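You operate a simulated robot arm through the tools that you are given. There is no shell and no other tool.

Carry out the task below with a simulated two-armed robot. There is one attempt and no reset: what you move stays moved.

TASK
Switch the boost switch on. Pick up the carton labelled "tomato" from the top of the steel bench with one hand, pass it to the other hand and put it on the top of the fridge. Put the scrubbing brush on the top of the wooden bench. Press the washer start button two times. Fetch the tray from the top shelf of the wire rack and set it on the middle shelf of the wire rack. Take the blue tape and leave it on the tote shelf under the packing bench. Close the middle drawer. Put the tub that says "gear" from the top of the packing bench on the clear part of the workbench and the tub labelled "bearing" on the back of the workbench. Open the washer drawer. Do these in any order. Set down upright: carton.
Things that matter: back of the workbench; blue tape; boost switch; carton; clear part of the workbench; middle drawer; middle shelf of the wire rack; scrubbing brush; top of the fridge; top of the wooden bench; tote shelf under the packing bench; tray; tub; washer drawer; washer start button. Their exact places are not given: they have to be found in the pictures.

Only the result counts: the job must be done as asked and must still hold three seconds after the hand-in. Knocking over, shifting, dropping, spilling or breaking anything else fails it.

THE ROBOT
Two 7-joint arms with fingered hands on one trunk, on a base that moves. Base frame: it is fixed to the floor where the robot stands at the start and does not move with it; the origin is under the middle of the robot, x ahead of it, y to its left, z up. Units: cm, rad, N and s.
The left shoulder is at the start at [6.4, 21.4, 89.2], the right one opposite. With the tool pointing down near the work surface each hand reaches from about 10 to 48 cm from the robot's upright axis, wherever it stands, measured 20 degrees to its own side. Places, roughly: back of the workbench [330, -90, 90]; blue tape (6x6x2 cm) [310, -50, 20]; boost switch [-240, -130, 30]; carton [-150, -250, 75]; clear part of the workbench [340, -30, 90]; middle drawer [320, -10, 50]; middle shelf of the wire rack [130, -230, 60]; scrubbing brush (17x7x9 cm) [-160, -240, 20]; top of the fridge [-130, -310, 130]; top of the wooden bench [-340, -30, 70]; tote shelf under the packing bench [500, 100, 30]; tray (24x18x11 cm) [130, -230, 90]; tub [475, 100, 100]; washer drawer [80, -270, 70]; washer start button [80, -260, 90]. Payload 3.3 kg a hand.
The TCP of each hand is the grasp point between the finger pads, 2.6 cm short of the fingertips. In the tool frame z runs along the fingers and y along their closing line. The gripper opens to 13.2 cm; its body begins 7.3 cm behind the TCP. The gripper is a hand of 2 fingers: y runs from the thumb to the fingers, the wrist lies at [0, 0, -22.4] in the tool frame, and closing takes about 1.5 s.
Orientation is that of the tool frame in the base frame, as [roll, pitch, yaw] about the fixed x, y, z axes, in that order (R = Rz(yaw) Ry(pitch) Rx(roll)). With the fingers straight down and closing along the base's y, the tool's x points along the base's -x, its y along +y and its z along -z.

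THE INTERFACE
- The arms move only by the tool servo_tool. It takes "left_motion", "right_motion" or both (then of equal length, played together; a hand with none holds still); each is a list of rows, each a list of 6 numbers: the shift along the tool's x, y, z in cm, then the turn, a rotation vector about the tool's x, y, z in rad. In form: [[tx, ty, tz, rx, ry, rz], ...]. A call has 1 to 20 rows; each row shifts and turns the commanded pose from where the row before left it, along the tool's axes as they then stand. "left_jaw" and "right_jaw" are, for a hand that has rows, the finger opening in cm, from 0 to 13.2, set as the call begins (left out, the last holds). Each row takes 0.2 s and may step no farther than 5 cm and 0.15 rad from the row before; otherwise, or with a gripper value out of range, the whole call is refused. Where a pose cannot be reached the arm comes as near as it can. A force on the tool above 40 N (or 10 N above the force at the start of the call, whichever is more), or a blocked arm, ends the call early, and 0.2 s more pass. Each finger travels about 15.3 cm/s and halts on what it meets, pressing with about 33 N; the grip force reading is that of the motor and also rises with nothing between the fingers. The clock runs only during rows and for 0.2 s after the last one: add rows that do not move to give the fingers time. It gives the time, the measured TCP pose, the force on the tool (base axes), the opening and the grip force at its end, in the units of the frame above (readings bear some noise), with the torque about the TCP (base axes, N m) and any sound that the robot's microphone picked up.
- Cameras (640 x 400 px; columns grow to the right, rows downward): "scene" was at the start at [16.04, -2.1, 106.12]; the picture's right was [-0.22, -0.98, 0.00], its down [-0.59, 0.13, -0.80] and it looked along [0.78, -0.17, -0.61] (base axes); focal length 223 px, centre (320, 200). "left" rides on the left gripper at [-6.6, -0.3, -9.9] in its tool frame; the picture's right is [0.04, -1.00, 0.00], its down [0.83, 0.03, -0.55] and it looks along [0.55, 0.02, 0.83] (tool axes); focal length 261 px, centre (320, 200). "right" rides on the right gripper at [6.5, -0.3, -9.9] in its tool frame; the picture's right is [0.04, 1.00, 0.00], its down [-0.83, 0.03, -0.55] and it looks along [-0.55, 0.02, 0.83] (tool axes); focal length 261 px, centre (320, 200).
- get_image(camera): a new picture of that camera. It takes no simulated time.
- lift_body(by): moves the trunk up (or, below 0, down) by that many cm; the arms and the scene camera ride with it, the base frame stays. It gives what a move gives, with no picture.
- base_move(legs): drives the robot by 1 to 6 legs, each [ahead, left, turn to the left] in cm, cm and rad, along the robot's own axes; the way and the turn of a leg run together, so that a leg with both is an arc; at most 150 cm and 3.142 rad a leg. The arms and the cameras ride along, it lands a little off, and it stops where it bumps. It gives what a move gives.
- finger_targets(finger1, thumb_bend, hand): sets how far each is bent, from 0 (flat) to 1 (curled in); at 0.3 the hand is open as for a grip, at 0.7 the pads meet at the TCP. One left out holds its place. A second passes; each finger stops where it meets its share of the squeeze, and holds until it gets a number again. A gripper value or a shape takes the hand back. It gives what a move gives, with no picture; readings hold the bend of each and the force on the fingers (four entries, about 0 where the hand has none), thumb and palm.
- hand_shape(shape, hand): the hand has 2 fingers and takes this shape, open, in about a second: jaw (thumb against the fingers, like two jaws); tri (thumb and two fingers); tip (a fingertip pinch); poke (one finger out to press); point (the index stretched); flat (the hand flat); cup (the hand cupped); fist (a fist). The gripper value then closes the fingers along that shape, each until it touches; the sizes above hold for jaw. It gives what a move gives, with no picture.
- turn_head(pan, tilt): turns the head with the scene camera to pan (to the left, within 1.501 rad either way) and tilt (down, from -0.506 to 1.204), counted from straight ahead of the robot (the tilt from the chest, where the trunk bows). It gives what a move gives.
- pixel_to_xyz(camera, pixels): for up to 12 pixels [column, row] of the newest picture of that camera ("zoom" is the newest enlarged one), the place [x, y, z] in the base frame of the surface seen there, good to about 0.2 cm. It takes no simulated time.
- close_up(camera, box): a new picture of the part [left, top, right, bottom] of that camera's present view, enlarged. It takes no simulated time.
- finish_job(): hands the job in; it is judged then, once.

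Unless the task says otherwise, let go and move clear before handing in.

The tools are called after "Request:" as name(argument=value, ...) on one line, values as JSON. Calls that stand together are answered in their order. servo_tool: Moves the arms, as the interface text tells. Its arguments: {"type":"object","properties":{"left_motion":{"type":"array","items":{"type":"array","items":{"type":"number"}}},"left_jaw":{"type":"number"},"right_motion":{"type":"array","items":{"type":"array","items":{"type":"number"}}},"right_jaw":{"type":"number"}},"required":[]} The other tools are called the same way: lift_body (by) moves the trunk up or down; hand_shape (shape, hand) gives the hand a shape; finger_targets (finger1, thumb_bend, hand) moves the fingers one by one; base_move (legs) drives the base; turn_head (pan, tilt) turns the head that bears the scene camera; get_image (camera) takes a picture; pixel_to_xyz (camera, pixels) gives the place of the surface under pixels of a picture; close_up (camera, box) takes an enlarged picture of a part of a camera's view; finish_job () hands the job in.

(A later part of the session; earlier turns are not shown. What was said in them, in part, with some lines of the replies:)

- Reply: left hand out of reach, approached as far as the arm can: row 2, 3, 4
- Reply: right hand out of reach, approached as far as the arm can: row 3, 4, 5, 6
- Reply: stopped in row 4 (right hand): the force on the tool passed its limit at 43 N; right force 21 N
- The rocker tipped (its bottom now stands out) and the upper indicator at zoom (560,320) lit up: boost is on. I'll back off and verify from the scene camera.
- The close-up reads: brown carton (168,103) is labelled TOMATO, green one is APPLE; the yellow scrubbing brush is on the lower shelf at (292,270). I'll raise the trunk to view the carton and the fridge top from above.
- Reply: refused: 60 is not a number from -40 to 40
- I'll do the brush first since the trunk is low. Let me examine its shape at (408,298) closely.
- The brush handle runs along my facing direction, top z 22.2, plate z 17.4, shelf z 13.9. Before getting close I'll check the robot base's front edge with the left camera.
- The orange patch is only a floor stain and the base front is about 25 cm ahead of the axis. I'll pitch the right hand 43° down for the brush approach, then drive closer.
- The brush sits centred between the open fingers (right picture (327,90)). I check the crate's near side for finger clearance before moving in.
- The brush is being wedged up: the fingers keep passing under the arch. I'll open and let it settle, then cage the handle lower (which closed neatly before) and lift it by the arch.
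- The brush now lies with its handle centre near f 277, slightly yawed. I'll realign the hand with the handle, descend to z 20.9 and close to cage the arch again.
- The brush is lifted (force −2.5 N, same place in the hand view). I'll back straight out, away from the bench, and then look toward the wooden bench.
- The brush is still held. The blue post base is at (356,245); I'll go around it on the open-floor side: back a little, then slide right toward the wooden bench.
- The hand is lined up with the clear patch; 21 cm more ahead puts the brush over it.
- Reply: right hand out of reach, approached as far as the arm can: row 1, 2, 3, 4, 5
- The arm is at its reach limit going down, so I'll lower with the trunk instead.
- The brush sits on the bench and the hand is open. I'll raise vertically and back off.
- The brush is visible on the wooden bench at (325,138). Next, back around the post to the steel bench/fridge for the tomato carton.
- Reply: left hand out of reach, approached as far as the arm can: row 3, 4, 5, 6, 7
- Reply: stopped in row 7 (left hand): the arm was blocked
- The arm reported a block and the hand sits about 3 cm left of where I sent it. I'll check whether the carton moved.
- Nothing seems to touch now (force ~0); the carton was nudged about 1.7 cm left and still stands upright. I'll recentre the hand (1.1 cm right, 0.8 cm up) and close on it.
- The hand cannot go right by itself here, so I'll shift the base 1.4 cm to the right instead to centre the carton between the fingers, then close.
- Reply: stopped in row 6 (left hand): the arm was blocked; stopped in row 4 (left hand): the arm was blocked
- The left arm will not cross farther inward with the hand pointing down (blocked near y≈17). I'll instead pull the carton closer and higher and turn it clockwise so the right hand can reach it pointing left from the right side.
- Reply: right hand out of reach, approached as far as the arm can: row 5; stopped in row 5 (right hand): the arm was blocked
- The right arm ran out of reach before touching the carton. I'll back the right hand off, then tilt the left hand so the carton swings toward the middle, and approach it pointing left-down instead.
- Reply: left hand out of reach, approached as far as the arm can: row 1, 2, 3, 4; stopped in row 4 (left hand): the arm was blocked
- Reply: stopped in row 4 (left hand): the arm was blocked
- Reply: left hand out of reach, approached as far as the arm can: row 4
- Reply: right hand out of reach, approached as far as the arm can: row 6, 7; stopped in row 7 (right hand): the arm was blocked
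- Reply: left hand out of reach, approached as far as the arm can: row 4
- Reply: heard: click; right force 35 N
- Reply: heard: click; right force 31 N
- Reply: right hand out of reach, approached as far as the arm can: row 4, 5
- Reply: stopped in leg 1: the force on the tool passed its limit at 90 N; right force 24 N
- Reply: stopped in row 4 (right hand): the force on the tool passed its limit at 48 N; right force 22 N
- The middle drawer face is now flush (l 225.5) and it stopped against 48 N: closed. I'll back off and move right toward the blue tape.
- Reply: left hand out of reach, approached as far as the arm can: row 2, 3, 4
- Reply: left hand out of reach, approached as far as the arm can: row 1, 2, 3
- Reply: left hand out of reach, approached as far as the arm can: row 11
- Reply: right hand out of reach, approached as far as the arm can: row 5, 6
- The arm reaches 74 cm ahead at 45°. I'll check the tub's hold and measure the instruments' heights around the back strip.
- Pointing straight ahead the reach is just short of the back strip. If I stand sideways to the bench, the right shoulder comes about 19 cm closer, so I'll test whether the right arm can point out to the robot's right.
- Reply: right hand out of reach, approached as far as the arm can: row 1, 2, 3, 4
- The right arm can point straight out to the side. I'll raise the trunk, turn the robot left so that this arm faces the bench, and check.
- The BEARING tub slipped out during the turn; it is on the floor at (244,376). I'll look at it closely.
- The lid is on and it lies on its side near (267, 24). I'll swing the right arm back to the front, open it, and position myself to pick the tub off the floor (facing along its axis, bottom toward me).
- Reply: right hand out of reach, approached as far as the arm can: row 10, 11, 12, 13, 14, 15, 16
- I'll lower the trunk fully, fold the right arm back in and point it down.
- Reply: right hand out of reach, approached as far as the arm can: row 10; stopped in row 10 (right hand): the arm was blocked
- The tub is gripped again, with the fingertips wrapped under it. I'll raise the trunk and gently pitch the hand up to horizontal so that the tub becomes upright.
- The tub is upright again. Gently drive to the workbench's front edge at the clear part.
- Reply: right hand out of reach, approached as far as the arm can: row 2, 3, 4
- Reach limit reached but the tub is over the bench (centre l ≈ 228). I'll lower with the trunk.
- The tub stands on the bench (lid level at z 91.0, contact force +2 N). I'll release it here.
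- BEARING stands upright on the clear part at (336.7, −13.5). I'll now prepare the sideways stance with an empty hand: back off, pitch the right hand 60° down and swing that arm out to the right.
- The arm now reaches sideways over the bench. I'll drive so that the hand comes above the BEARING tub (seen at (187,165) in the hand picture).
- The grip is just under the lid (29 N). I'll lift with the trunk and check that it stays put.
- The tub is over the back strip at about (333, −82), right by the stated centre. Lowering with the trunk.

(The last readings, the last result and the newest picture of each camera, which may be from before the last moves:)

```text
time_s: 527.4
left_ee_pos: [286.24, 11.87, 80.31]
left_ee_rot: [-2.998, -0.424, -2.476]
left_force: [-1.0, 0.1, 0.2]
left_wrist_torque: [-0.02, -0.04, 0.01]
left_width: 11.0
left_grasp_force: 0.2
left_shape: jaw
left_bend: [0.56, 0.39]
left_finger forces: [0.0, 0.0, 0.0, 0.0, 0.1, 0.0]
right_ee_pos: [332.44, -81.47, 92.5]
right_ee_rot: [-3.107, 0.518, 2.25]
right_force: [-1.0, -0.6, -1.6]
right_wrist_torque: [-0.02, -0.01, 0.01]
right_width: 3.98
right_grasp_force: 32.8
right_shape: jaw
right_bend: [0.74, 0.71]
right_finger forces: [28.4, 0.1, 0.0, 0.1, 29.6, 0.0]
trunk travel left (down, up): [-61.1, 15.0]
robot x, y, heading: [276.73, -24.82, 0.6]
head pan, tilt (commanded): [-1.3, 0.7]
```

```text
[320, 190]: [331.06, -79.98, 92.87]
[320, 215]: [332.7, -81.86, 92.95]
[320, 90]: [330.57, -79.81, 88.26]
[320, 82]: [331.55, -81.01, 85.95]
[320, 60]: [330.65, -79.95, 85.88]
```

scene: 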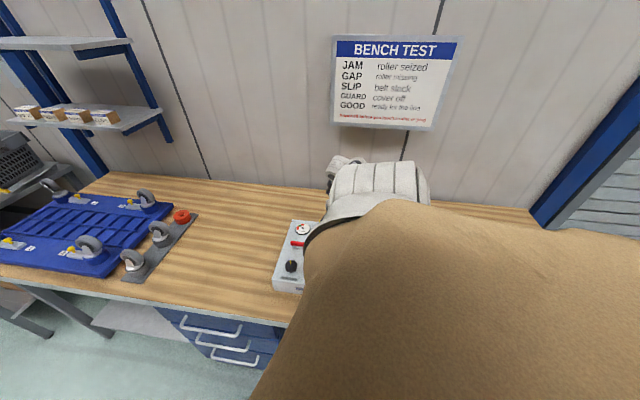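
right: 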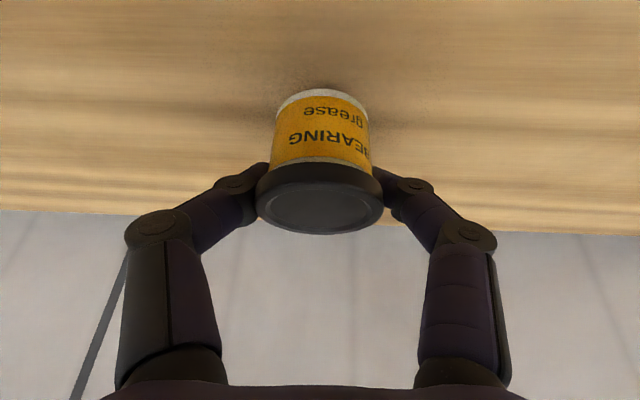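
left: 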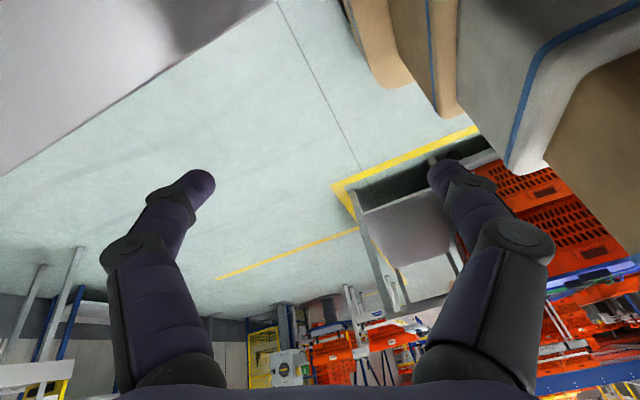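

Request:
lift_body(by=-1.6)

Request:
lift_body(by=-0.4)

Request:
get_image(camera="right")

Request:
pixel_to_xyz(camera="right", pixels=[[320, 190], [320, 215], [290, 205], [350, 205]])

```text
time_s: 528.0
left_ee_pos: [286.27, 11.79, 78.77]
left_ee_rot: [-2.999, -0.425, -2.476]
left_force: [-0.4, -0.1, 0.4]
left_wrist_torque: [0.03, 0.01, 0.0]
left_width: 10.94
left_grasp_force: 0.1
left_shape: jaw
left_bend: [0.56, 0.39]
left_finger forces: [0.0, 0.0, 0.1, 0.0, 0.0, 0.0]
right_ee_pos: [332.32, -81.57, 90.93]
right_ee_rot: [-3.11, 0.517, 2.248]
right_force: [0.2, 0.0, -0.4]
right_wrist_torque: [0.01, -0.02, 0.01]
right_width: 3.97
right_grasp_force: 33.5
right_shape: jaw
right_bend: [0.74, 0.71]
right_finger forces: [28.4, 0.1, 0.0, 0.1, 29.6, 0.1]
trunk travel left (down, up): [-59.5, 16.6]
robot x, y, heading: [276.87, -24.82, 0.6]
head pan, tilt (commanded): [-1.3, 0.7]
```

```text
time_s: 528.6
left_ee_pos: [286.28, 11.78, 78.32]
left_ee_rot: [-2.998, -0.423, -2.476]
left_force: [0.0, -0.3, -0.4]
left_wrist_torque: [-0.03, -0.01, 0.01]
left_width: 10.98
left_grasp_force: 0.1
left_shape: jaw
left_bend: [0.56, 0.39]
left_finger forces: [0.0, 0.1, 0.0, 0.0, 0.0, 0.1]
right_ee_pos: [332.37, -81.6, 90.55]
right_ee_rot: [-3.107, 0.519, 2.25]
right_force: [-0.8, -0.3, -0.7]
right_wrist_torque: [-0.01, 0.01, 0.02]
right_width: 3.95
right_grasp_force: 33.5
right_shape: jaw
right_bend: [0.74, 0.71]
right_finger forces: [28.6, 0.1, 0.1, 0.0, 29.9, 0.0]
trunk travel left (down, up): [-59.1, 17.0]
robot x, y, heading: [276.74, -24.77, 0.6]
head pan, tilt (commanded): [-1.3, 0.7]
```

```text
taken
```

right: 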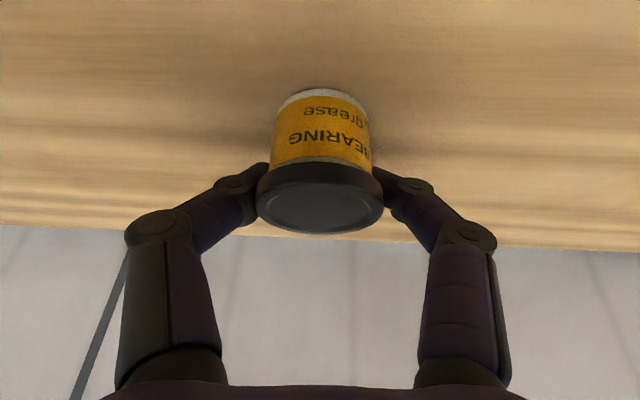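

```text
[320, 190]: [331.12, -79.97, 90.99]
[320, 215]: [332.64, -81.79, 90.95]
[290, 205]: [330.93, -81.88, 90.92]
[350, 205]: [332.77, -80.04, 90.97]
```

Lid at z 90.95: it rests on the bench. Release and raise.

Request:
servo_tool(right_motion=[[0, 0, 0, 0, 0, 0], [0, 0, 0, 0, 0, 0], [0, 0, 0, 0, 0, 0], [0, 0, 0, 0, 0, 0], [0, 0, 0, 0, 0, 0]], right_jaw=8.5)

Request:
get_image(camera="right")

Request:
lift_body(by=16.5)

Request:
get_image(camera="right")

```text
time_s: 529.8
left_ee_pos: [286.29, 11.86, 78.33]
left_ee_rot: [-2.998, -0.423, -2.478]
left_force: [0.8, -0.5, 0.0]
left_wrist_torque: [0.01, 0.01, 0.02]
left_width: 11.0
left_grasp_force: 0.0
left_shape: jaw
left_bend: [0.56, 0.39]
left_finger forces: [0.0, 0.0, 0.1, 0.0, 0.0, 0.0]
right_ee_pos: [332.45, -81.57, 90.44]
right_ee_rot: [-3.107, 0.521, 2.249]
right_force: [0.7, -0.7, 0.0]
right_wrist_torque: [0.03, -0.02, 0.0]
right_width: 8.47
right_grasp_force: 0.1
right_shape: jaw
right_bend: [0.7, 0.64]
right_finger forces: [0.0, 0.0, 0.0, 0.1, 0.0, 0.0]
trunk travel left (down, up): [-59.1, 17.0]
robot x, y, heading: [276.62, -24.74, 0.599]
head pan, tilt (commanded): [-1.3, 0.7]
```

```text
taken
```

right: 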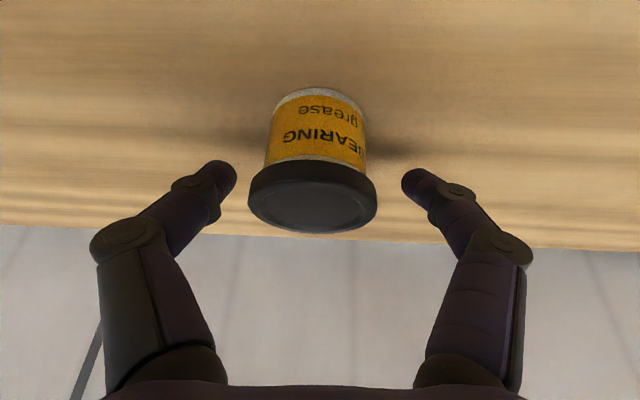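

```text
time_s: 531.7
left_ee_pos: [286.36, 11.85, 94.81]
left_ee_rot: [-2.998, -0.423, -2.477]
left_force: [0.0, 0.3, 0.1]
left_wrist_torque: [0.01, 0.05, -0.02]
left_width: 11.0
left_grasp_force: 0.1
left_shape: jaw
left_bend: [0.56, 0.39]
left_finger forces: [0.0, 0.0, 0.0, 0.0, 0.1, 0.0]
right_ee_pos: [332.41, -81.54, 106.94]
right_ee_rot: [-3.107, 0.519, 2.25]
right_force: [0.1, 0.7, -0.3]
right_wrist_torque: [-0.04, 0.01, 0.02]
right_width: 8.46
right_grasp_force: 0.1
right_shape: jaw
right_bend: [0.7, 0.64]
right_finger forces: [0.1, 0.1, 0.0, 0.0, 0.1, 0.0]
trunk travel left (down, up): [-75.6, 0.5]
robot x, y, heading: [276.92, -24.95, 0.599]
head pan, tilt (commanded): [-1.3, 0.7]
```

```text
taken
```

right: 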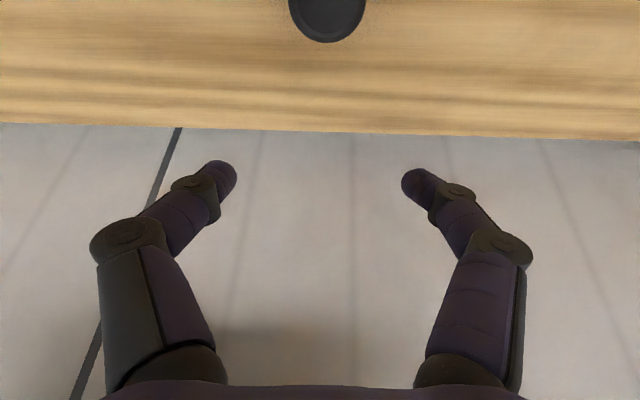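

BEARING stands on the back of the workbench. I'll pull away from the bench and look ahead before driving to the GEAR tub.

Request:
base_move(legs=[[0, 46, 0]])

Request:
turn_head(pan=-1.2, tilt=0.6)

Request:
get_image(camera="scene")

Request:
turn_head(pan=0.1, tilt=0.5)

Request:
get_image(camera="scene")

Request:
pixel_to_xyz(camera="scene", pixels=[[300, 220], [280, 260], [320, 150], [200, 250], [350, 300], [400, 200], [260, 180]])

```text
time_s: 534.4
left_ee_pos: [260.35, 49.5, 94.76]
left_ee_rot: [-2.999, -0.423, -2.475]
left_force: [-0.6, 0.3, -0.4]
left_wrist_torque: [0.01, 0.01, 0.01]
left_width: 11.0
left_grasp_force: 0.1
left_shape: jaw
left_bend: [0.56, 0.39]
left_finger forces: [0.0, 0.0, 0.1, 0.1, 0.1, 0.0]
right_ee_pos: [306.69, -43.74, 107.02]
right_ee_rot: [-3.108, 0.52, 2.25]
right_force: [0.8, 0.0, 0.6]
right_wrist_torque: [0.01, -0.01, 0.01]
right_width: 8.49
right_grasp_force: 0.0
right_shape: jaw
right_bend: [0.7, 0.64]
right_finger forces: [0.1, 0.0, 0.1, 0.0, 0.0, 0.1]
trunk travel left (down, up): [-75.6, 0.5]
robot x, y, heading: [250.78, 12.77, 0.604]
head pan, tilt (commanded): [-1.3, 0.7]
```

```text
time_s: 535.1
left_ee_pos: [260.45, 49.46, 94.81]
left_ee_rot: [-2.999, -0.424, -2.477]
left_force: [0.1, -1.0, 0.3]
left_wrist_torque: [0.03, 0.0, 0.0]
left_width: 10.96
left_grasp_force: 0.0
left_shape: jaw
left_bend: [0.56, 0.39]
left_finger forces: [0.1, 0.0, 0.0, 0.1, 0.0, 0.0]
right_ee_pos: [306.73, -43.89, 106.99]
right_ee_rot: [-3.107, 0.521, 2.252]
right_force: [0.0, 0.4, 0.8]
right_wrist_torque: [-0.03, 0.0, -0.02]
right_width: 8.51
right_grasp_force: 0.1
right_shape: jaw
right_bend: [0.7, 0.64]
right_finger forces: [0.1, 0.0, 0.0, 0.1, 0.1, 0.1]
trunk travel left (down, up): [-75.6, 0.5]
robot x, y, heading: [251.04, 13.01, 0.605]
head pan, tilt (commanded): [-1.201, 0.6]
```

```text
taken
```

scene: 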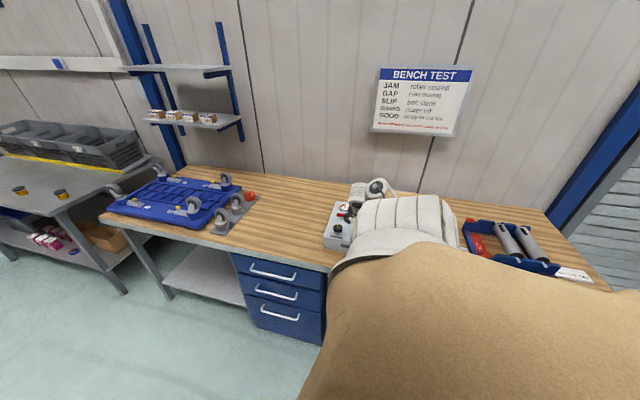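

```text
time_s: 536.5
left_ee_pos: [260.41, 49.57, 94.82]
left_ee_rot: [-3.0, -0.425, -2.475]
left_force: [0.3, -0.1, 0.4]
left_wrist_torque: [0.0, 0.0, 0.0]
left_width: 10.98
left_grasp_force: 0.0
left_shape: jaw
left_bend: [0.56, 0.39]
left_finger forces: [0.0, 0.1, 0.0, 0.1, 0.0, 0.1]
right_ee_pos: [306.87, -43.86, 107.02]
right_ee_rot: [-3.107, 0.521, 2.252]
right_force: [-0.1, 0.2, 0.1]
right_wrist_torque: [-0.03, 0.0, 0.02]
right_width: 8.46
right_grasp_force: 0.0
right_shape: jaw
right_bend: [0.7, 0.64]
right_finger forces: [0.0, 0.0, 0.0, 0.0, 0.0, 0.0]
trunk travel left (down, up): [-75.6, 0.5]
robot x, y, heading: [251.25, 12.99, 0.599]
head pan, tilt (commanded): [0.099, 0.499]
```

```text
taken
```

scene: 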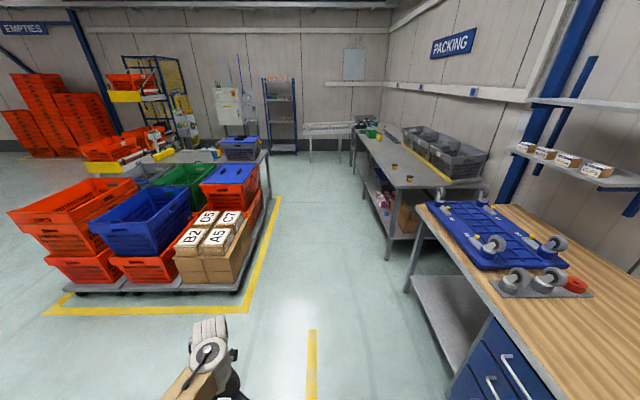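

```text
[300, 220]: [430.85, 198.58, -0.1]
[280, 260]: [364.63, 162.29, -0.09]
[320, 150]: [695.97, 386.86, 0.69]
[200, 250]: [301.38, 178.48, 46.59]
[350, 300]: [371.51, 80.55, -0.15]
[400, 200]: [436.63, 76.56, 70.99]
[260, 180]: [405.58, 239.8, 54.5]
```

Request:
pixel_to_xyz(camera="scene", pixels=[[515, 270], [548, 275], [495, 240], [553, 238], [465, 208], [576, 283], [240, 265], [255, 225], [240, 290], [268, 200], [245, 240]])

```text
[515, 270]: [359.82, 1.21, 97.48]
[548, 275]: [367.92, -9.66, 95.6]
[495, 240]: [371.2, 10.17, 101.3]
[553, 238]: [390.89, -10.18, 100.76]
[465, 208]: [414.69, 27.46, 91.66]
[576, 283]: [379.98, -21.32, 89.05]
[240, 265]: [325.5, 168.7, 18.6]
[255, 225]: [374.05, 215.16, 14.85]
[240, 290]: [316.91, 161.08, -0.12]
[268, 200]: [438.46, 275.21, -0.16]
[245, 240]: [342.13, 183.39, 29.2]
```

Request:
base_move(legs=[[0, 15, 0], [91, 10, 0], [92, 10, 0]])

Request:
get_image(camera="right")

Request:
turn_head(pan=-1.2, tilt=0.7)

Request:
get_image(camera="scene")

```text
time_s: 546.7
left_ee_pos: [390.17, 180.54, 94.9]
left_ee_rot: [-3.0, -0.426, -2.473]
left_force: [-0.2, -0.5, 0.3]
left_wrist_torque: [0.03, 0.03, 0.0]
left_width: 10.99
left_grasp_force: 0.0
left_shape: jaw
left_bend: [0.56, 0.39]
left_finger forces: [0.1, 0.0, 0.1, 0.0, 0.0, 0.0]
right_ee_pos: [436.49, 87.22, 106.96]
right_ee_rot: [-3.107, 0.521, 2.253]
right_force: [-0.2, 0.9, 0.9]
right_wrist_torque: [0.0, 0.01, -0.01]
right_width: 8.48
right_grasp_force: 0.1
right_shape: jaw
right_bend: [0.7, 0.64]
right_finger forces: [0.0, 0.0, 0.0, 0.0, 0.1, 0.0]
trunk travel left (down, up): [-75.6, 0.5]
robot x, y, heading: [380.82, 143.69, 0.606]
head pan, tilt (commanded): [0.099, 0.499]
```

```text
taken
```

right: 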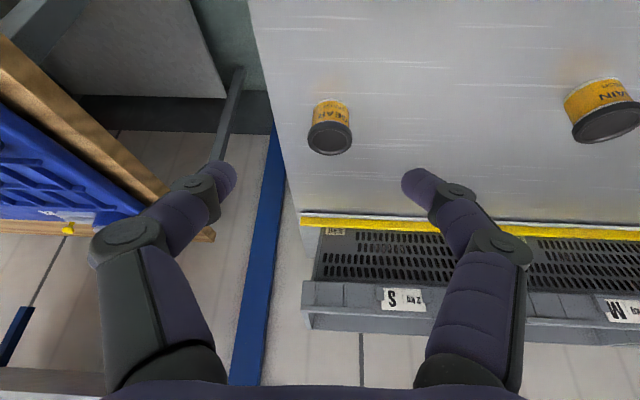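

```text
time_s: 548.2
left_ee_pos: [390.11, 180.39, 94.74]
left_ee_rot: [-2.997, -0.424, -2.474]
left_force: [0.4, -0.3, -0.8]
left_wrist_torque: [-0.02, -0.02, -0.02]
left_width: 10.98
left_grasp_force: 0.0
left_shape: jaw
left_bend: [0.56, 0.39]
left_finger forces: [0.1, 0.0, 0.0, 0.0, 0.0, 0.1]
right_ee_pos: [436.44, 87.16, 106.97]
right_ee_rot: [-3.106, 0.52, 2.252]
right_force: [0.7, 0.3, -0.1]
right_wrist_torque: [-0.01, 0.02, -0.02]
right_width: 8.44
right_grasp_force: 0.0
right_shape: jaw
right_bend: [0.7, 0.64]
right_finger forces: [0.0, 0.0, 0.0, 0.0, 0.0, 0.1]
trunk travel left (down, up): [-75.6, 0.5]
robot x, y, heading: [380.69, 143.74, 0.602]
head pan, tilt (commanded): [-1.201, 0.7]
```

```text
taken
```

scene: 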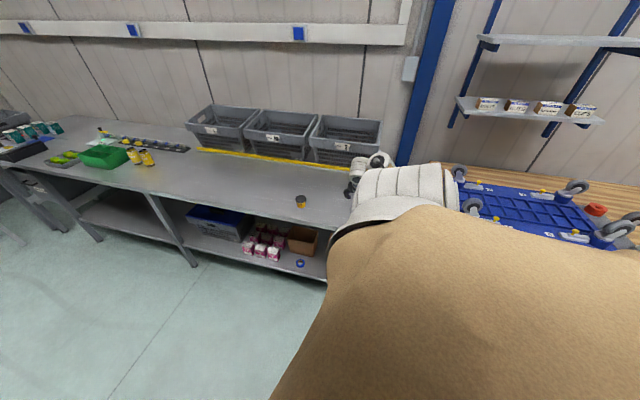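

Request:
pixel_to_xyz(camera="right", pixels=[[330, 138], [330, 128], [330, 150], [312, 138], [348, 138], [330, 110]])

```text
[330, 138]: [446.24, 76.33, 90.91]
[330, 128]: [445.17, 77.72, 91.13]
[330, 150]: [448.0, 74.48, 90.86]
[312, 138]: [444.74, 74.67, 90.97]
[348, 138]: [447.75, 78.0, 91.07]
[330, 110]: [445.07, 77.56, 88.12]
```

Request:
base_move(legs=[[1.9, -14.3, 0]])

Request:
lift_body(by=-11)

Request:
get_image(camera="right")

Request:
pixel_to_xyz(camera="right", pixels=[[325, 95], [325, 130], [325, 60], [218, 170], [415, 176], [290, 110], [360, 110]])

```text
time_s: 549.5
left_ee_pos: [399.71, 169.86, 94.75]
left_ee_rot: [-3.0, -0.425, -2.478]
left_force: [0.3, -0.5, 0.7]
left_wrist_torque: [-0.01, 0.02, -0.01]
left_width: 11.01
left_grasp_force: 0.1
left_shape: jaw
left_bend: [0.56, 0.39]
left_finger forces: [0.0, 0.0, 0.0, 0.0, 0.0, 0.1]
right_ee_pos: [445.78, 76.56, 106.88]
right_ee_rot: [-3.104, 0.519, 2.248]
right_force: [-0.1, -0.2, -0.1]
right_wrist_torque: [0.04, 0.02, -0.01]
right_width: 8.49
right_grasp_force: 0.1
right_shape: jaw
right_bend: [0.7, 0.64]
right_finger forces: [0.1, 0.0, 0.0, 0.0, 0.0, 0.0]
trunk travel left (down, up): [-75.6, 0.5]
robot x, y, heading: [389.9, 133.76, 0.598]
head pan, tilt (commanded): [-1.201, 0.7]
```

```text
time_s: 550.9
left_ee_pos: [399.68, 170.08, 83.85]
left_ee_rot: [-2.998, -0.423, -2.479]
left_force: [-0.7, 0.0, -0.1]
left_wrist_torque: [-0.01, -0.01, -0.03]
left_width: 10.96
left_grasp_force: 0.1
left_shape: jaw
left_bend: [0.56, 0.39]
left_finger forces: [0.0, 0.1, 0.0, 0.1, 0.0, 0.0]
right_ee_pos: [445.65, 76.47, 96.05]
right_ee_rot: [-3.109, 0.521, 2.249]
right_force: [-0.6, 0.1, 0.6]
right_wrist_torque: [-0.01, -0.05, 0.02]
right_width: 8.47
right_grasp_force: 0.1
right_shape: jaw
right_bend: [0.7, 0.64]
right_finger forces: [0.1, 0.0, 0.1, 0.0, 0.0, 0.0]
trunk travel left (down, up): [-64.6, 11.5]
robot x, y, heading: [389.93, 133.52, 0.599]
head pan, tilt (commanded): [-1.201, 0.7]
```

```text
taken
```

right: 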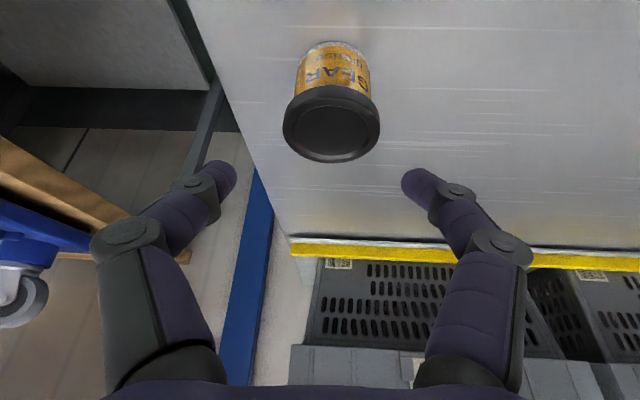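

```text
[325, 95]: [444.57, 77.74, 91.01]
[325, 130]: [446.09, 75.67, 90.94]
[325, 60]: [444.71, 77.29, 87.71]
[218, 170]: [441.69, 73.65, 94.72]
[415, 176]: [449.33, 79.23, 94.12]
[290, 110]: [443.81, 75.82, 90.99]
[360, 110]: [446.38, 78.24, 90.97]
```

Request:
servo_tool(right_motion=[[-0.3, 0.4, 0.15, 0, 0, 0], [0, 0, 0, 0, 0, 0]], right_jaw=8)

Request:
lift_body(by=-5.5)

Request:
get_image(camera="right")

Request:
pixel_to_xyz(camera="right", pixels=[[222, 170], [412, 176], [215, 163], [418, 168], [320, 190]])

```text
time_s: 551.5
left_ee_pos: [399.73, 170.05, 83.76]
left_ee_rot: [-2.998, -0.426, -2.48]
left_force: [0.2, -0.9, -0.3]
left_wrist_torque: [0.0, -0.03, 0.0]
left_width: 10.99
left_grasp_force: 0.2
left_shape: jaw
left_bend: [0.56, 0.39]
left_finger forces: [0.0, 0.0, 0.0, 0.1, 0.1, 0.0]
right_ee_pos: [446.1, 76.52, 95.98]
right_ee_rot: [-3.108, 0.522, 2.245]
right_force: [-0.4, 0.0, 0.9]
right_wrist_torque: [0.02, 0.03, 0.05]
right_width: 8.03
right_grasp_force: 0.0
right_shape: jaw
right_bend: [0.71, 0.71]
right_finger forces: [0.0, 0.0, 0.0, 0.0, 0.0, 0.0]
trunk travel left (down, up): [-64.6, 11.5]
robot x, y, heading: [390.04, 133.83, 0.602]
head pan, tilt (commanded): [-1.201, 0.7]
```

```text
time_s: 552.5
left_ee_pos: [399.72, 170.0, 78.36]
left_ee_rot: [-2.998, -0.423, -2.479]
left_force: [-0.6, -0.4, 0.6]
left_wrist_torque: [-0.02, -0.01, 0.0]
left_width: 10.99
left_grasp_force: 0.1
left_shape: jaw
left_bend: [0.56, 0.39]
left_finger forces: [0.0, 0.1, 0.0, 0.0, 0.0, 0.0]
right_ee_pos: [446.07, 76.59, 90.42]
right_ee_rot: [-3.109, 0.52, 2.247]
right_force: [-0.2, -0.2, 0.3]
right_wrist_torque: [-0.03, 0.02, 0.0]
right_width: 8.09
right_grasp_force: 0.0
right_shape: jaw
right_bend: [0.71, 0.71]
right_finger forces: [0.0, 0.0, 0.0, 0.1, 0.0, 0.1]
trunk travel left (down, up): [-59.1, 17.0]
robot x, y, heading: [390.02, 133.55, 0.596]
head pan, tilt (commanded): [-1.201, 0.7]
```

```text
taken
```

right: 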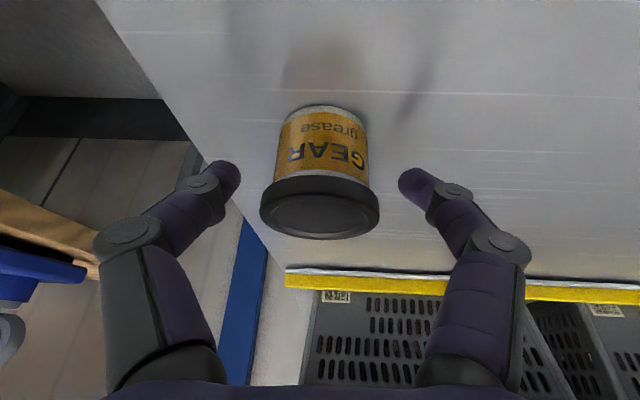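

```text
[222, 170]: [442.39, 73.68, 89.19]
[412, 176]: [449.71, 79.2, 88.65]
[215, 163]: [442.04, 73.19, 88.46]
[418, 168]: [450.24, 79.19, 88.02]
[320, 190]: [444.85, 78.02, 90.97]
```

The GEAR tub is centred between the fingers just as before. Close and lift.

Request:
servo_tool(right_motion=[[0, 0, 0, 0, 0, 0], [0, 0, 0, 0, 0, 0], [0, 0, 0, 0, 0, 0], [0, 0, 0, 0, 0, 0], [0, 0, 0, 0, 0, 0], [0, 0, 0, 0, 0, 0]], right_jaw=0)

Request:
lift_body(by=16.5)

Request:
get_image(camera="right")

```text
time_s: 553.9
left_ee_pos: [399.76, 169.96, 78.35]
left_ee_rot: [-2.999, -0.424, -2.478]
left_force: [-0.2, -0.7, 0.5]
left_wrist_torque: [-0.02, -0.05, -0.03]
left_width: 10.96
left_grasp_force: 0.1
left_shape: jaw
left_bend: [0.56, 0.39]
left_finger forces: [0.0, 0.1, 0.0, 0.0, 0.0, 0.1]
right_ee_pos: [446.19, 76.51, 90.52]
right_ee_rot: [-3.108, 0.521, 2.247]
right_force: [1.2, 0.0, -0.5]
right_wrist_torque: [-0.01, -0.02, 0.03]
right_width: 4.16
right_grasp_force: 32.8
right_shape: jaw
right_bend: [0.74, 0.7]
right_finger forces: [30.1, 0.1, 0.0, 0.1, 30.0, 0.1]
trunk travel left (down, up): [-59.1, 17.0]
robot x, y, heading: [390.38, 133.33, 0.597]
head pan, tilt (commanded): [-1.201, 0.7]
```

```text
time_s: 555.8
left_ee_pos: [399.72, 170.04, 94.97]
left_ee_rot: [-3.0, -0.425, -2.479]
left_force: [0.1, 0.3, 0.0]
left_wrist_torque: [-0.02, 0.0, 0.0]
left_width: 10.98
left_grasp_force: 0.1
left_shape: jaw
left_bend: [0.56, 0.39]
left_finger forces: [0.0, 0.0, 0.1, 0.1, 0.1, 0.0]
right_ee_pos: [446.06, 76.44, 106.95]
right_ee_rot: [-3.105, 0.518, 2.249]
right_force: [-0.1, 0.1, -1.2]
right_wrist_torque: [-0.03, -0.03, 0.0]
right_width: 4.16
right_grasp_force: 33.0
right_shape: jaw
right_bend: [0.74, 0.7]
right_finger forces: [30.1, 0.0, 0.0, 0.1, 30.0, 0.1]
trunk travel left (down, up): [-75.6, 0.5]
robot x, y, heading: [390.34, 133.35, 0.598]
head pan, tilt (commanded): [-1.201, 0.7]
```

```text
taken
```

right: 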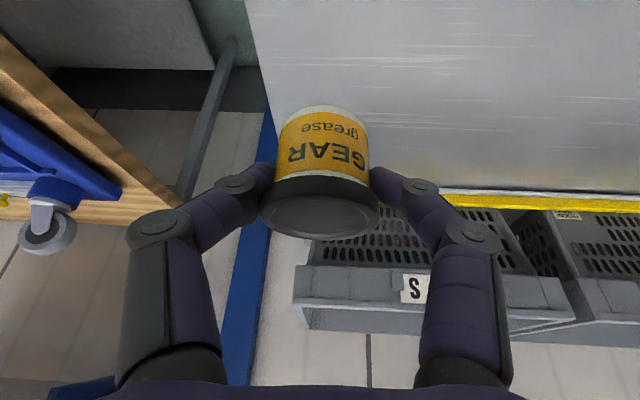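

GEAR is held. I'll pull away, drive back to the clear part of the workbench.

Request:
base_move(legs=[[0, 20, 0], [-74, -8.3, 0], [-74, -8.3, 0]])

Request:
get_image(camera="right")

Request:
get_image(camera="scene")

```text
time_s: 564.6
left_ee_pos: [277.1, 89.38, 94.75]
left_ee_rot: [-2.999, -0.425, -2.448]
left_force: [0.8, 0.9, -0.4]
left_wrist_torque: [0.01, 0.01, 0.0]
left_width: 10.99
left_grasp_force: 0.1
left_shape: jaw
left_bend: [0.56, 0.39]
left_finger forces: [0.0, 0.0, 0.0, 0.0, 0.0, 0.0]
right_ee_pos: [326.49, -2.8, 106.89]
right_ee_rot: [-3.108, 0.52, 2.275]
right_force: [-0.9, -0.1, -1.6]
right_wrist_torque: [0.02, 0.02, -0.02]
right_width: 4.18
right_grasp_force: 32.8
right_shape: jaw
right_bend: [0.74, 0.7]
right_finger forces: [30.2, 0.1, 0.0, 0.1, 30.1, 0.1]
trunk travel left (down, up): [-75.6, 0.5]
robot x, y, heading: [268.78, 52.33, 0.627]
head pan, tilt (commanded): [-1.201, 0.7]
```

```text
taken
```

right: 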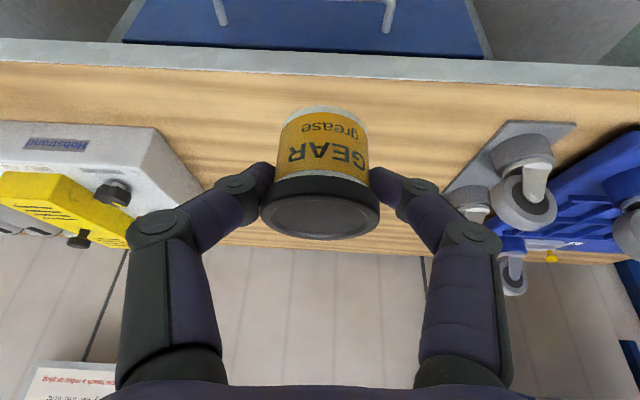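

```text
taken
```

scene: 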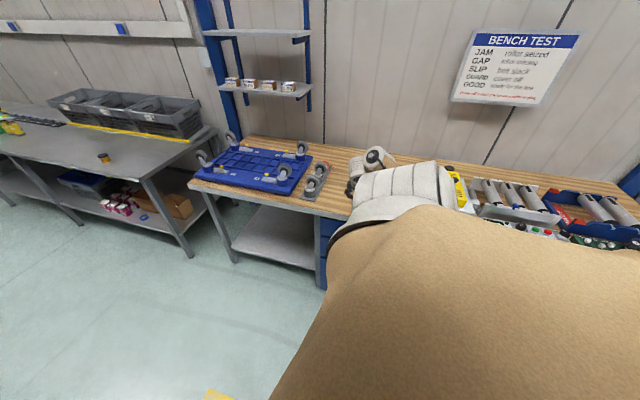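

Request:
base_move(legs=[[-3.2, -29.9, 0]])

Request:
lift_body(by=-14.5)

Request:
get_image(camera="right")

Request:
pixel_to_xyz(camera="right", pixels=[[320, 190], [320, 220], [290, 205], [350, 205], [320, 60]])

```text
time_s: 566.6
left_ee_pos: [292.3, 62.88, 94.77]
left_ee_rot: [-3.0, -0.424, -2.453]
left_force: [-0.6, 0.0, 0.6]
left_wrist_torque: [0.02, 0.01, 0.01]
left_width: 10.98
left_grasp_force: 0.1
left_shape: jaw
left_bend: [0.56, 0.39]
left_finger forces: [0.1, 0.0, 0.1, 0.0, 0.0, 0.1]
right_ee_pos: [341.31, -29.34, 107.1]
right_ee_rot: [-3.107, 0.517, 2.275]
right_force: [0.5, -0.2, -2.1]
right_wrist_torque: [0.03, 0.04, 0.02]
right_width: 4.14
right_grasp_force: 32.5
right_shape: jaw
right_bend: [0.74, 0.7]
right_finger forces: [30.1, 0.0, 0.1, 0.1, 29.9, 0.1]
trunk travel left (down, up): [-75.6, 0.5]
robot x, y, heading: [283.74, 25.99, 0.627]
head pan, tilt (commanded): [-1.201, 0.7]
```

```text
time_s: 568.3
left_ee_pos: [292.32, 63.0, 80.39]
left_ee_rot: [-2.998, -0.424, -2.452]
left_force: [-0.9, -0.6, -0.2]
left_wrist_torque: [0.02, 0.04, -0.02]
left_width: 10.98
left_grasp_force: 0.1
left_shape: jaw
left_bend: [0.56, 0.39]
left_finger forces: [0.0, 0.0, 0.0, 0.1, 0.1, 0.0]
right_ee_pos: [341.2, -29.2, 92.46]
right_ee_rot: [-3.106, 0.518, 2.273]
right_force: [-0.6, -0.3, -2.0]
right_wrist_torque: [0.02, 0.02, -0.01]
right_width: 4.14
right_grasp_force: 33.1
right_shape: jaw
right_bend: [0.74, 0.7]
right_finger forces: [30.0, 0.0, 0.0, 0.0, 30.1, 0.0]
trunk travel left (down, up): [-61.1, 15.0]
robot x, y, heading: [283.59, 26.63, 0.622]
head pan, tilt (commanded): [-1.201, 0.7]
```

```text
taken
```

right: 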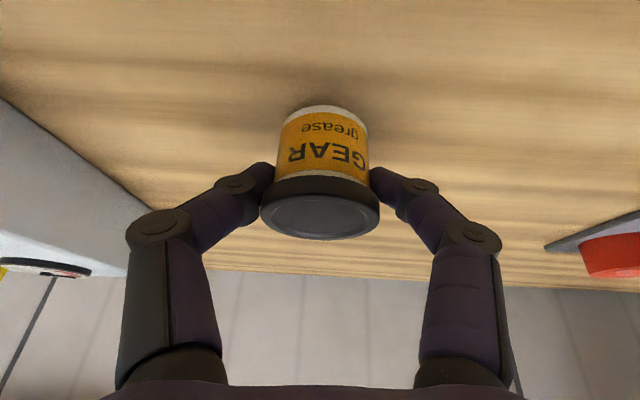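

```text
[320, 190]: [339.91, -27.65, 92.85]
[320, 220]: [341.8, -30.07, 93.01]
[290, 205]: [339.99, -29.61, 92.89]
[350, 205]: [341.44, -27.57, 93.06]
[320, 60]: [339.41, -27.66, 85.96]
```

The GEAR tub is over (341, −29), the centre of the clear part. Lower the last 2 cm and release.

Request:
lift_body(by=-1.6)

Request:
lift_body(by=-0.4)

Request:
get_image(camera="right")

Request:
pixel_to_xyz(camera="right", pixels=[[320, 190], [320, 220], [290, 205], [350, 205]])

```text
time_s: 569.0
left_ee_pos: [292.27, 62.82, 78.76]
left_ee_rot: [-2.999, -0.425, -2.451]
left_force: [-0.5, 0.3, 0.2]
left_wrist_torque: [-0.02, -0.04, 0.0]
left_width: 10.97
left_grasp_force: 0.0
left_shape: jaw
left_bend: [0.56, 0.39]
left_finger forces: [0.0, 0.0, 0.1, 0.0, 0.0, 0.0]
right_ee_pos: [341.22, -29.21, 90.9]
right_ee_rot: [-3.108, 0.52, 2.274]
right_force: [0.3, -0.2, -1.0]
right_wrist_torque: [0.0, 0.02, -0.02]
right_width: 4.17
right_grasp_force: 33.5
right_shape: jaw
right_bend: [0.74, 0.7]
right_finger forces: [30.1, 0.1, 0.1, 0.1, 30.1, 0.0]
trunk travel left (down, up): [-59.5, 16.6]
robot x, y, heading: [283.78, 25.72, 0.627]
head pan, tilt (commanded): [-1.201, 0.7]
```

```text
time_s: 569.5
left_ee_pos: [292.38, 63.04, 78.24]
left_ee_rot: [-2.999, -0.423, -2.452]
left_force: [0.0, 0.6, -0.4]
left_wrist_torque: [0.01, 0.01, 0.0]
left_width: 10.99
left_grasp_force: 0.1
left_shape: jaw
left_bend: [0.56, 0.39]
left_finger forces: [0.0, 0.0, 0.0, 0.0, 0.0, 0.0]
right_ee_pos: [341.21, -29.18, 90.47]
right_ee_rot: [-3.105, 0.52, 2.274]
right_force: [0.1, 0.0, -0.6]
right_wrist_torque: [0.01, 0.0, -0.06]
right_width: 4.18
right_grasp_force: 33.1
right_shape: jaw
right_bend: [0.74, 0.7]
right_finger forces: [30.2, 0.0, 0.0, 0.0, 30.3, 0.0]
trunk travel left (down, up): [-59.1, 17.0]
robot x, y, heading: [283.78, 26.48, 0.622]
head pan, tilt (commanded): [-1.201, 0.7]
```

```text
taken
```

right: 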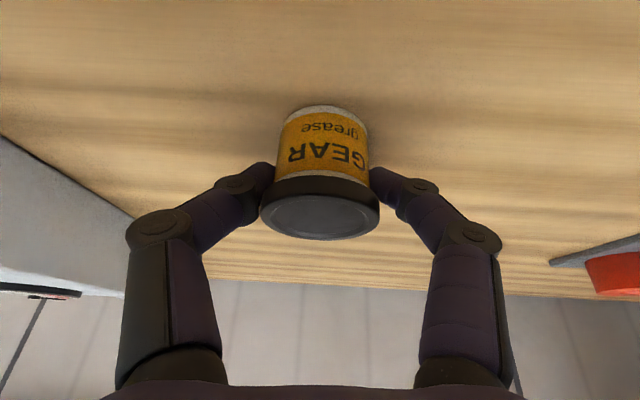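

```text
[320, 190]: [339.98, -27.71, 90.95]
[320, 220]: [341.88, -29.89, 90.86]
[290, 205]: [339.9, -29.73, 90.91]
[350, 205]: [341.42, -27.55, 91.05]
```

Request:
servo_tool(right_motion=[[0, 0, 0, 0, 0, 0], [0, 0, 0, 0, 0, 0], [0, 0, 0, 0, 0, 0], [0, 0, 0, 0, 0, 0], [0, 0, 0, 0, 0, 0]], right_jaw=8.5)

Request:
lift_body(by=16.5)

Request:
get_image(camera="right")

Request:
base_move(legs=[[0, 40, 0]])

Request:
turn_head(pan=-1.4, tilt=0.5)

Request:
get_image(camera="scene")

```text
time_s: 570.7
left_ee_pos: [292.27, 62.93, 78.26]
left_ee_rot: [-2.998, -0.425, -2.453]
left_force: [-0.1, -0.4, 0.5]
left_wrist_torque: [0.0, -0.01, -0.01]
left_width: 10.97
left_grasp_force: 0.1
left_shape: jaw
left_bend: [0.56, 0.39]
left_finger forces: [0.0, 0.0, 0.1, 0.0, 0.0, 0.1]
right_ee_pos: [341.22, -29.26, 90.37]
right_ee_rot: [-3.107, 0.52, 2.274]
right_force: [1.1, -0.2, 0.2]
right_wrist_torque: [0.0, 0.01, 0.02]
right_width: 8.48
right_grasp_force: 0.0
right_shape: jaw
right_bend: [0.7, 0.64]
right_finger forces: [0.1, 0.0, 0.0, 0.0, 0.1, 0.0]
trunk travel left (down, up): [-59.1, 17.0]
robot x, y, heading: [283.83, 26.06, 0.628]
head pan, tilt (commanded): [-1.201, 0.7]
```

```text
time_s: 572.6
left_ee_pos: [292.41, 62.95, 94.79]
left_ee_rot: [-3.0, -0.424, -2.451]
left_force: [-0.1, 0.1, -1.0]
left_wrist_torque: [-0.02, 0.05, -0.01]
left_width: 11.02
left_grasp_force: 0.0
left_shape: jaw
left_bend: [0.56, 0.39]
left_finger forces: [0.1, 0.1, 0.0, 0.1, 0.0, 0.0]
right_ee_pos: [341.28, -29.25, 106.97]
right_ee_rot: [-3.106, 0.519, 2.274]
right_force: [0.1, -0.3, -0.1]
right_wrist_torque: [0.01, 0.02, -0.01]
right_width: 8.47
right_grasp_force: 0.0
right_shape: jaw
right_bend: [0.7, 0.64]
right_finger forces: [0.1, 0.0, 0.0, 0.1, 0.0, 0.0]
trunk travel left (down, up): [-75.6, 0.5]
robot x, y, heading: [284.25, 26.01, 0.625]
head pan, tilt (commanded): [-1.201, 0.7]
```

```text
taken
```

right: 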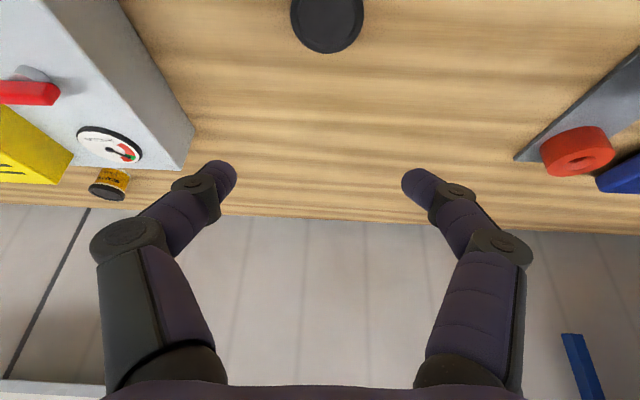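

```text
time_s: 575.1
left_ee_pos: [268.56, 95.28, 94.79]
left_ee_rot: [-2.999, -0.423, -2.447]
left_force: [-0.4, 0.4, 0.1]
left_wrist_torque: [0.0, -0.02, 0.01]
left_width: 10.96
left_grasp_force: 0.0
left_shape: jaw
left_bend: [0.56, 0.39]
left_finger forces: [0.1, 0.0, 0.0, 0.1, 0.0, 0.1]
right_ee_pos: [318.29, 3.41, 106.94]
right_ee_rot: [-3.107, 0.521, 2.28]
right_force: [-0.1, 0.0, 0.8]
right_wrist_torque: [0.01, 0.0, -0.02]
right_width: 8.46
right_grasp_force: 0.0
right_shape: jaw
right_bend: [0.7, 0.64]
right_finger forces: [0.0, 0.0, 0.0, 0.1, 0.0, 0.1]
trunk travel left (down, up): [-75.6, 0.5]
robot x, y, heading: [260.35, 58.54, 0.635]
head pan, tilt (commanded): [-1.201, 0.7]
```

```text
time_s: 575.8
left_ee_pos: [268.67, 95.31, 94.81]
left_ee_rot: [-3.0, -0.423, -2.444]
left_force: [0.0, 0.4, -0.4]
left_wrist_torque: [-0.01, -0.02, 0.01]
left_width: 11.0
left_grasp_force: 0.1
left_shape: jaw
left_bend: [0.56, 0.39]
left_finger forces: [0.1, 0.1, 0.1, 0.0, 0.1, 0.0]
right_ee_pos: [318.24, 3.35, 106.98]
right_ee_rot: [-3.108, 0.518, 2.282]
right_force: [-0.1, -0.1, -1.1]
right_wrist_torque: [0.0, -0.02, 0.04]
right_width: 8.47
right_grasp_force: 0.0
right_shape: jaw
right_bend: [0.7, 0.64]
right_finger forces: [0.0, 0.0, 0.0, 0.1, 0.1, 0.0]
trunk travel left (down, up): [-75.6, 0.5]
robot x, y, heading: [259.93, 58.32, 0.628]
head pan, tilt (commanded): [-1.4, 0.499]
```

```text
taken
```

scene: 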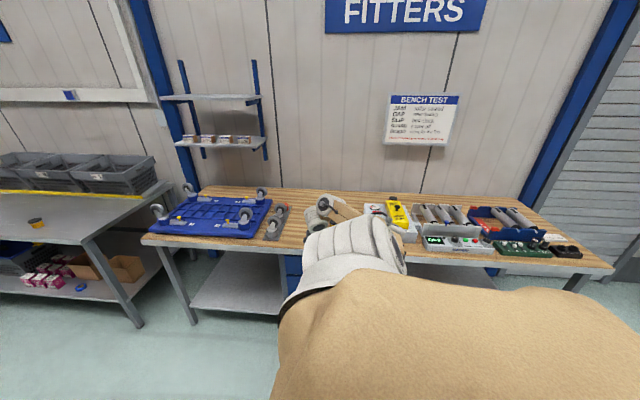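

Both tubs are down: GEAR at (327,25) and BEARING standing behind the test unit at (110,185) in that hand picture. I'll turn around for a last check of everything.

Request:
base_move(legs=[[0, 0, -1.45]])

Request:
turn_head(pan=-0.1, tilt=0.5)

Request:
get_image(camera="scene")

Request:
close_up(camera="scene", box=[150, 120, 470, 300])

Request:
turn_head(pan=-1.1, tilt=0.3)

Request:
get_image(camera="scene")

Request:
close_up(camera="scene", box=[180, 60, 480, 240])

```text
time_s: 579.7
left_ee_pos: [297.68, 54.69, 94.84]
left_ee_rot: [-2.999, -0.424, 2.391]
left_force: [0.1, -0.3, -0.3]
left_wrist_torque: [0.03, -0.02, -0.03]
left_width: 11.01
left_grasp_force: 0.2
left_shape: jaw
left_bend: [0.56, 0.39]
left_finger forces: [0.0, 0.0, 0.1, 0.0, 0.0, 0.0]
right_ee_pos: [212.66, -5.84, 107.03]
right_ee_rot: [-3.104, 0.519, 0.833]
right_force: [0.2, -1.5, -0.5]
right_wrist_torque: [-0.02, 0.01, 0.0]
right_width: 8.46
right_grasp_force: 0.0
right_shape: jaw
right_bend: [0.7, 0.64]
right_finger forces: [0.0, 0.0, 0.0, 0.0, 0.1, 0.1]
trunk travel left (down, up): [-75.6, 0.5]
robot x, y, heading: [259.88, 58.77, -0.82]
head pan, tilt (commanded): [-1.4, 0.499]
```

```text
time_s: 581.2
left_ee_pos: [297.87, 54.78, 94.86]
left_ee_rot: [-2.998, -0.424, 2.391]
left_force: [-0.4, 0.2, -0.4]
left_wrist_torque: [0.0, -0.01, 0.02]
left_width: 11.0
left_grasp_force: 0.0
left_shape: jaw
left_bend: [0.56, 0.39]
left_finger forces: [0.1, 0.1, 0.0, 0.1, 0.1, 0.0]
right_ee_pos: [212.74, -5.83, 106.97]
right_ee_rot: [-3.106, 0.52, 0.834]
right_force: [0.5, 0.4, 0.4]
right_wrist_torque: [-0.03, -0.01, -0.03]
right_width: 8.47
right_grasp_force: 0.1
right_shape: jaw
right_bend: [0.7, 0.64]
right_finger forces: [0.1, 0.0, 0.0, 0.0, 0.0, 0.0]
trunk travel left (down, up): [-75.6, 0.5]
robot x, y, heading: [260.15, 58.47, -0.812]
head pan, tilt (commanded): [-0.099, 0.499]
```

```text
taken
```

scene: 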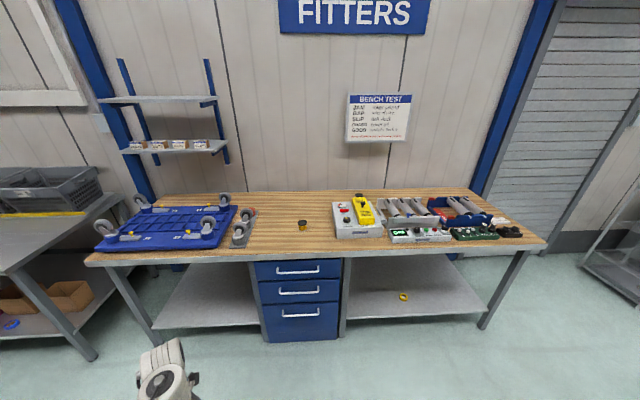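

```text
2.00 times, centred on (310, 210) of scene
```

zoom: 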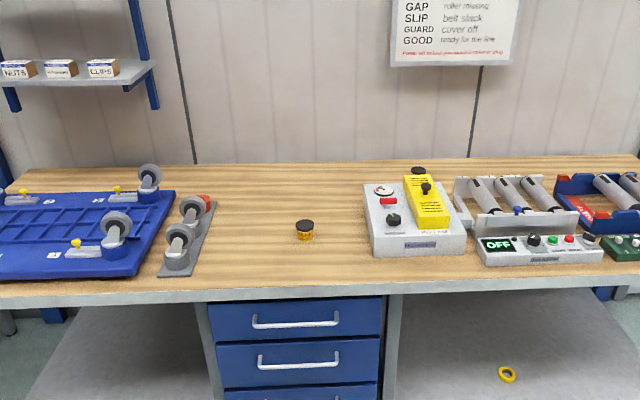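

```text
time_s: 582.5
left_ee_pos: [297.77, 54.72, 94.77]
left_ee_rot: [-2.998, -0.423, 2.39]
left_force: [0.4, 0.4, 0.3]
left_wrist_torque: [-0.01, 0.0, 0.02]
left_width: 10.98
left_grasp_force: 0.0
left_shape: jaw
left_bend: [0.56, 0.39]
left_finger forces: [0.0, 0.0, 0.0, 0.0, 0.1, 0.0]
right_ee_pos: [212.74, -5.88, 106.98]
right_ee_rot: [-3.107, 0.52, 0.834]
right_force: [0.1, 0.7, 0.5]
right_wrist_torque: [0.0, 0.0, -0.01]
right_width: 8.44
right_grasp_force: 0.0
right_shape: jaw
right_bend: [0.7, 0.64]
right_finger forces: [0.1, 0.0, 0.1, 0.0, 0.0, 0.0]
trunk travel left (down, up): [-75.6, 0.5]
robot x, y, heading: [260.36, 58.55, -0.817]
head pan, tilt (commanded): [-1.1, 0.3]
```

```text
taken
```

scene: 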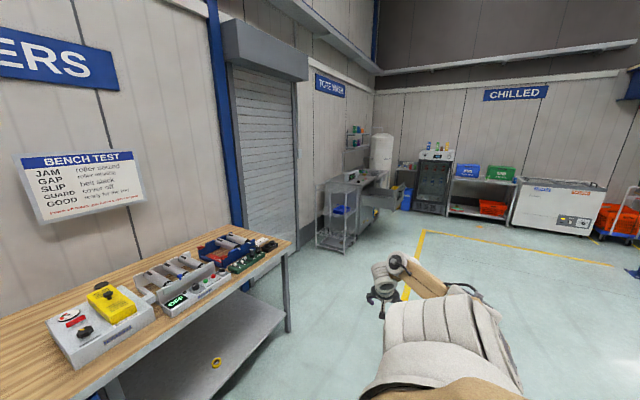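

```text
2.13 times, centred on (330, 150) of scene
```

zoom: 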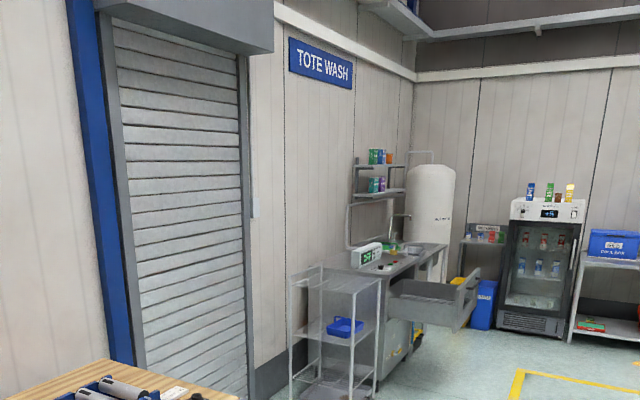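

Everything checks out: drawer shut, GEAR on the clear part, tray on the middle shelf, washer drawer open, tomato carton on the fridge, boost lamp lit. One last look at BEARING behind the test unit.

Request:
turn_head(pan=-0.1, tilt=0.5)

Request:
close_up(camera="scene", box=[320, 185, 420, 245])

Request:
pixel_to_xyz(camera="zoom", pixels=[[245, 110], [245, 100], [245, 120], [262, 110]])

Request:
close_up(camera="scene", box=[0, 180, 120, 340])

```text
time_s: 583.7
left_ee_pos: [297.72, 54.74, 94.86]
left_ee_rot: [-3.0, -0.425, 2.391]
left_force: [0.9, 0.2, 0.6]
left_wrist_torque: [0.0, 0.01, 0.0]
left_width: 10.97
left_grasp_force: 0.2
left_shape: jaw
left_bend: [0.56, 0.39]
left_finger forces: [0.1, 0.0, 0.1, 0.0, 0.1, 0.1]
right_ee_pos: [212.72, -5.84, 106.97]
right_ee_rot: [-3.107, 0.519, 0.833]
right_force: [-0.6, 0.7, -0.4]
right_wrist_torque: [0.01, -0.02, 0.02]
right_width: 8.48
right_grasp_force: 0.0
right_shape: jaw
right_bend: [0.7, 0.64]
right_finger forces: [0.0, 0.1, 0.0, 0.0, 0.0, 0.0]
trunk travel left (down, up): [-75.6, 0.5]
robot x, y, heading: [260.25, 58.61, -0.811]
head pan, tilt (commanded): [-0.099, 0.499]
```

```text
6.40 times, centred on (370, 215) of scene
```

zoom: 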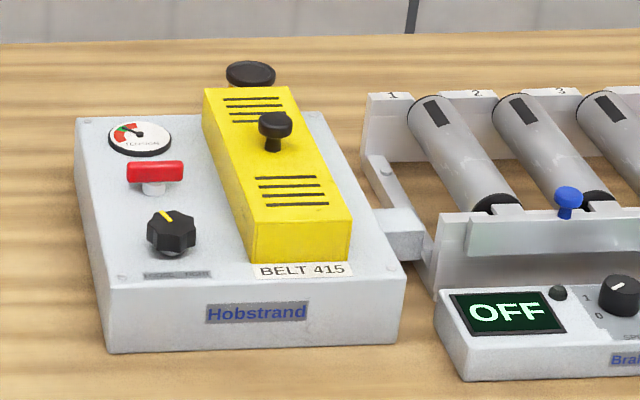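

```text
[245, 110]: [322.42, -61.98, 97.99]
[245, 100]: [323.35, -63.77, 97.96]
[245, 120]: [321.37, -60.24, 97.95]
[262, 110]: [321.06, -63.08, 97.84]
```

```text
2.50 times, centred on (60, 260) of scene
```

zoom: 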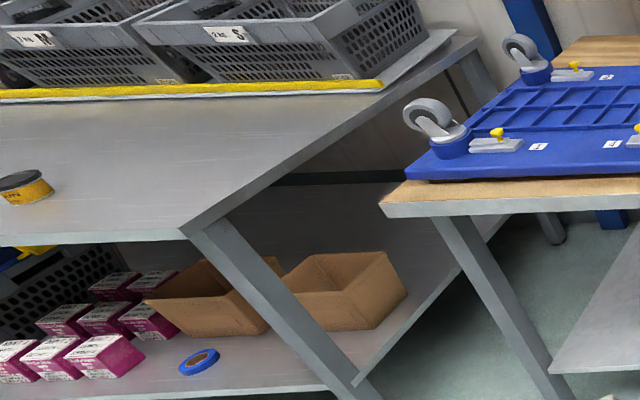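

BEARING's lid shows at (250,73) right behind the test unit, and the blue tape lies on the tote shelf. Both hands are empty and clear, so I hand the job in.

Request:
finish_job()

```text
The job is handed in.
```

I did all nine tasks and handed the job in. The hand-in gave no verdict, so I don't know how it was judged. One thing went wrong on the way: the "bearing" tub slipped from my grip and fell to the floor. Its lid stayed on, and I picked it up again.

I checked each result in the pictures or readings before handing in:

| Task | Result |
|---|---|
| Boost switch | On; its indicator lamp lit. |
| "Tomato" carton | Passed from the left hand to the right; it stands upright on the fridge. |
| Scrubbing brush | On the top of the wooden bench. |
| Washer start button | Pressed two times, with a click heard each time; the washer display still read OFF. |
| Tray | On the middle shelf of the wire rack. |
| Washer drawer | Pulled out to its stop, about 45 cm. |
| Middle drawer | Closed, flush with the drawers above and below it. |
| Blue tape | On the tote shelf under the packing bench. |
| "Gear" tub | Upright on the clear part of the workbench. |
| "Bearing" tub | Upright on the back of the workbench, behind the test unit. |

While I was picking up that tub, a finger of my left hand also pressed on the front edge of the packing bench. I backed off at once and saw nothing moved.
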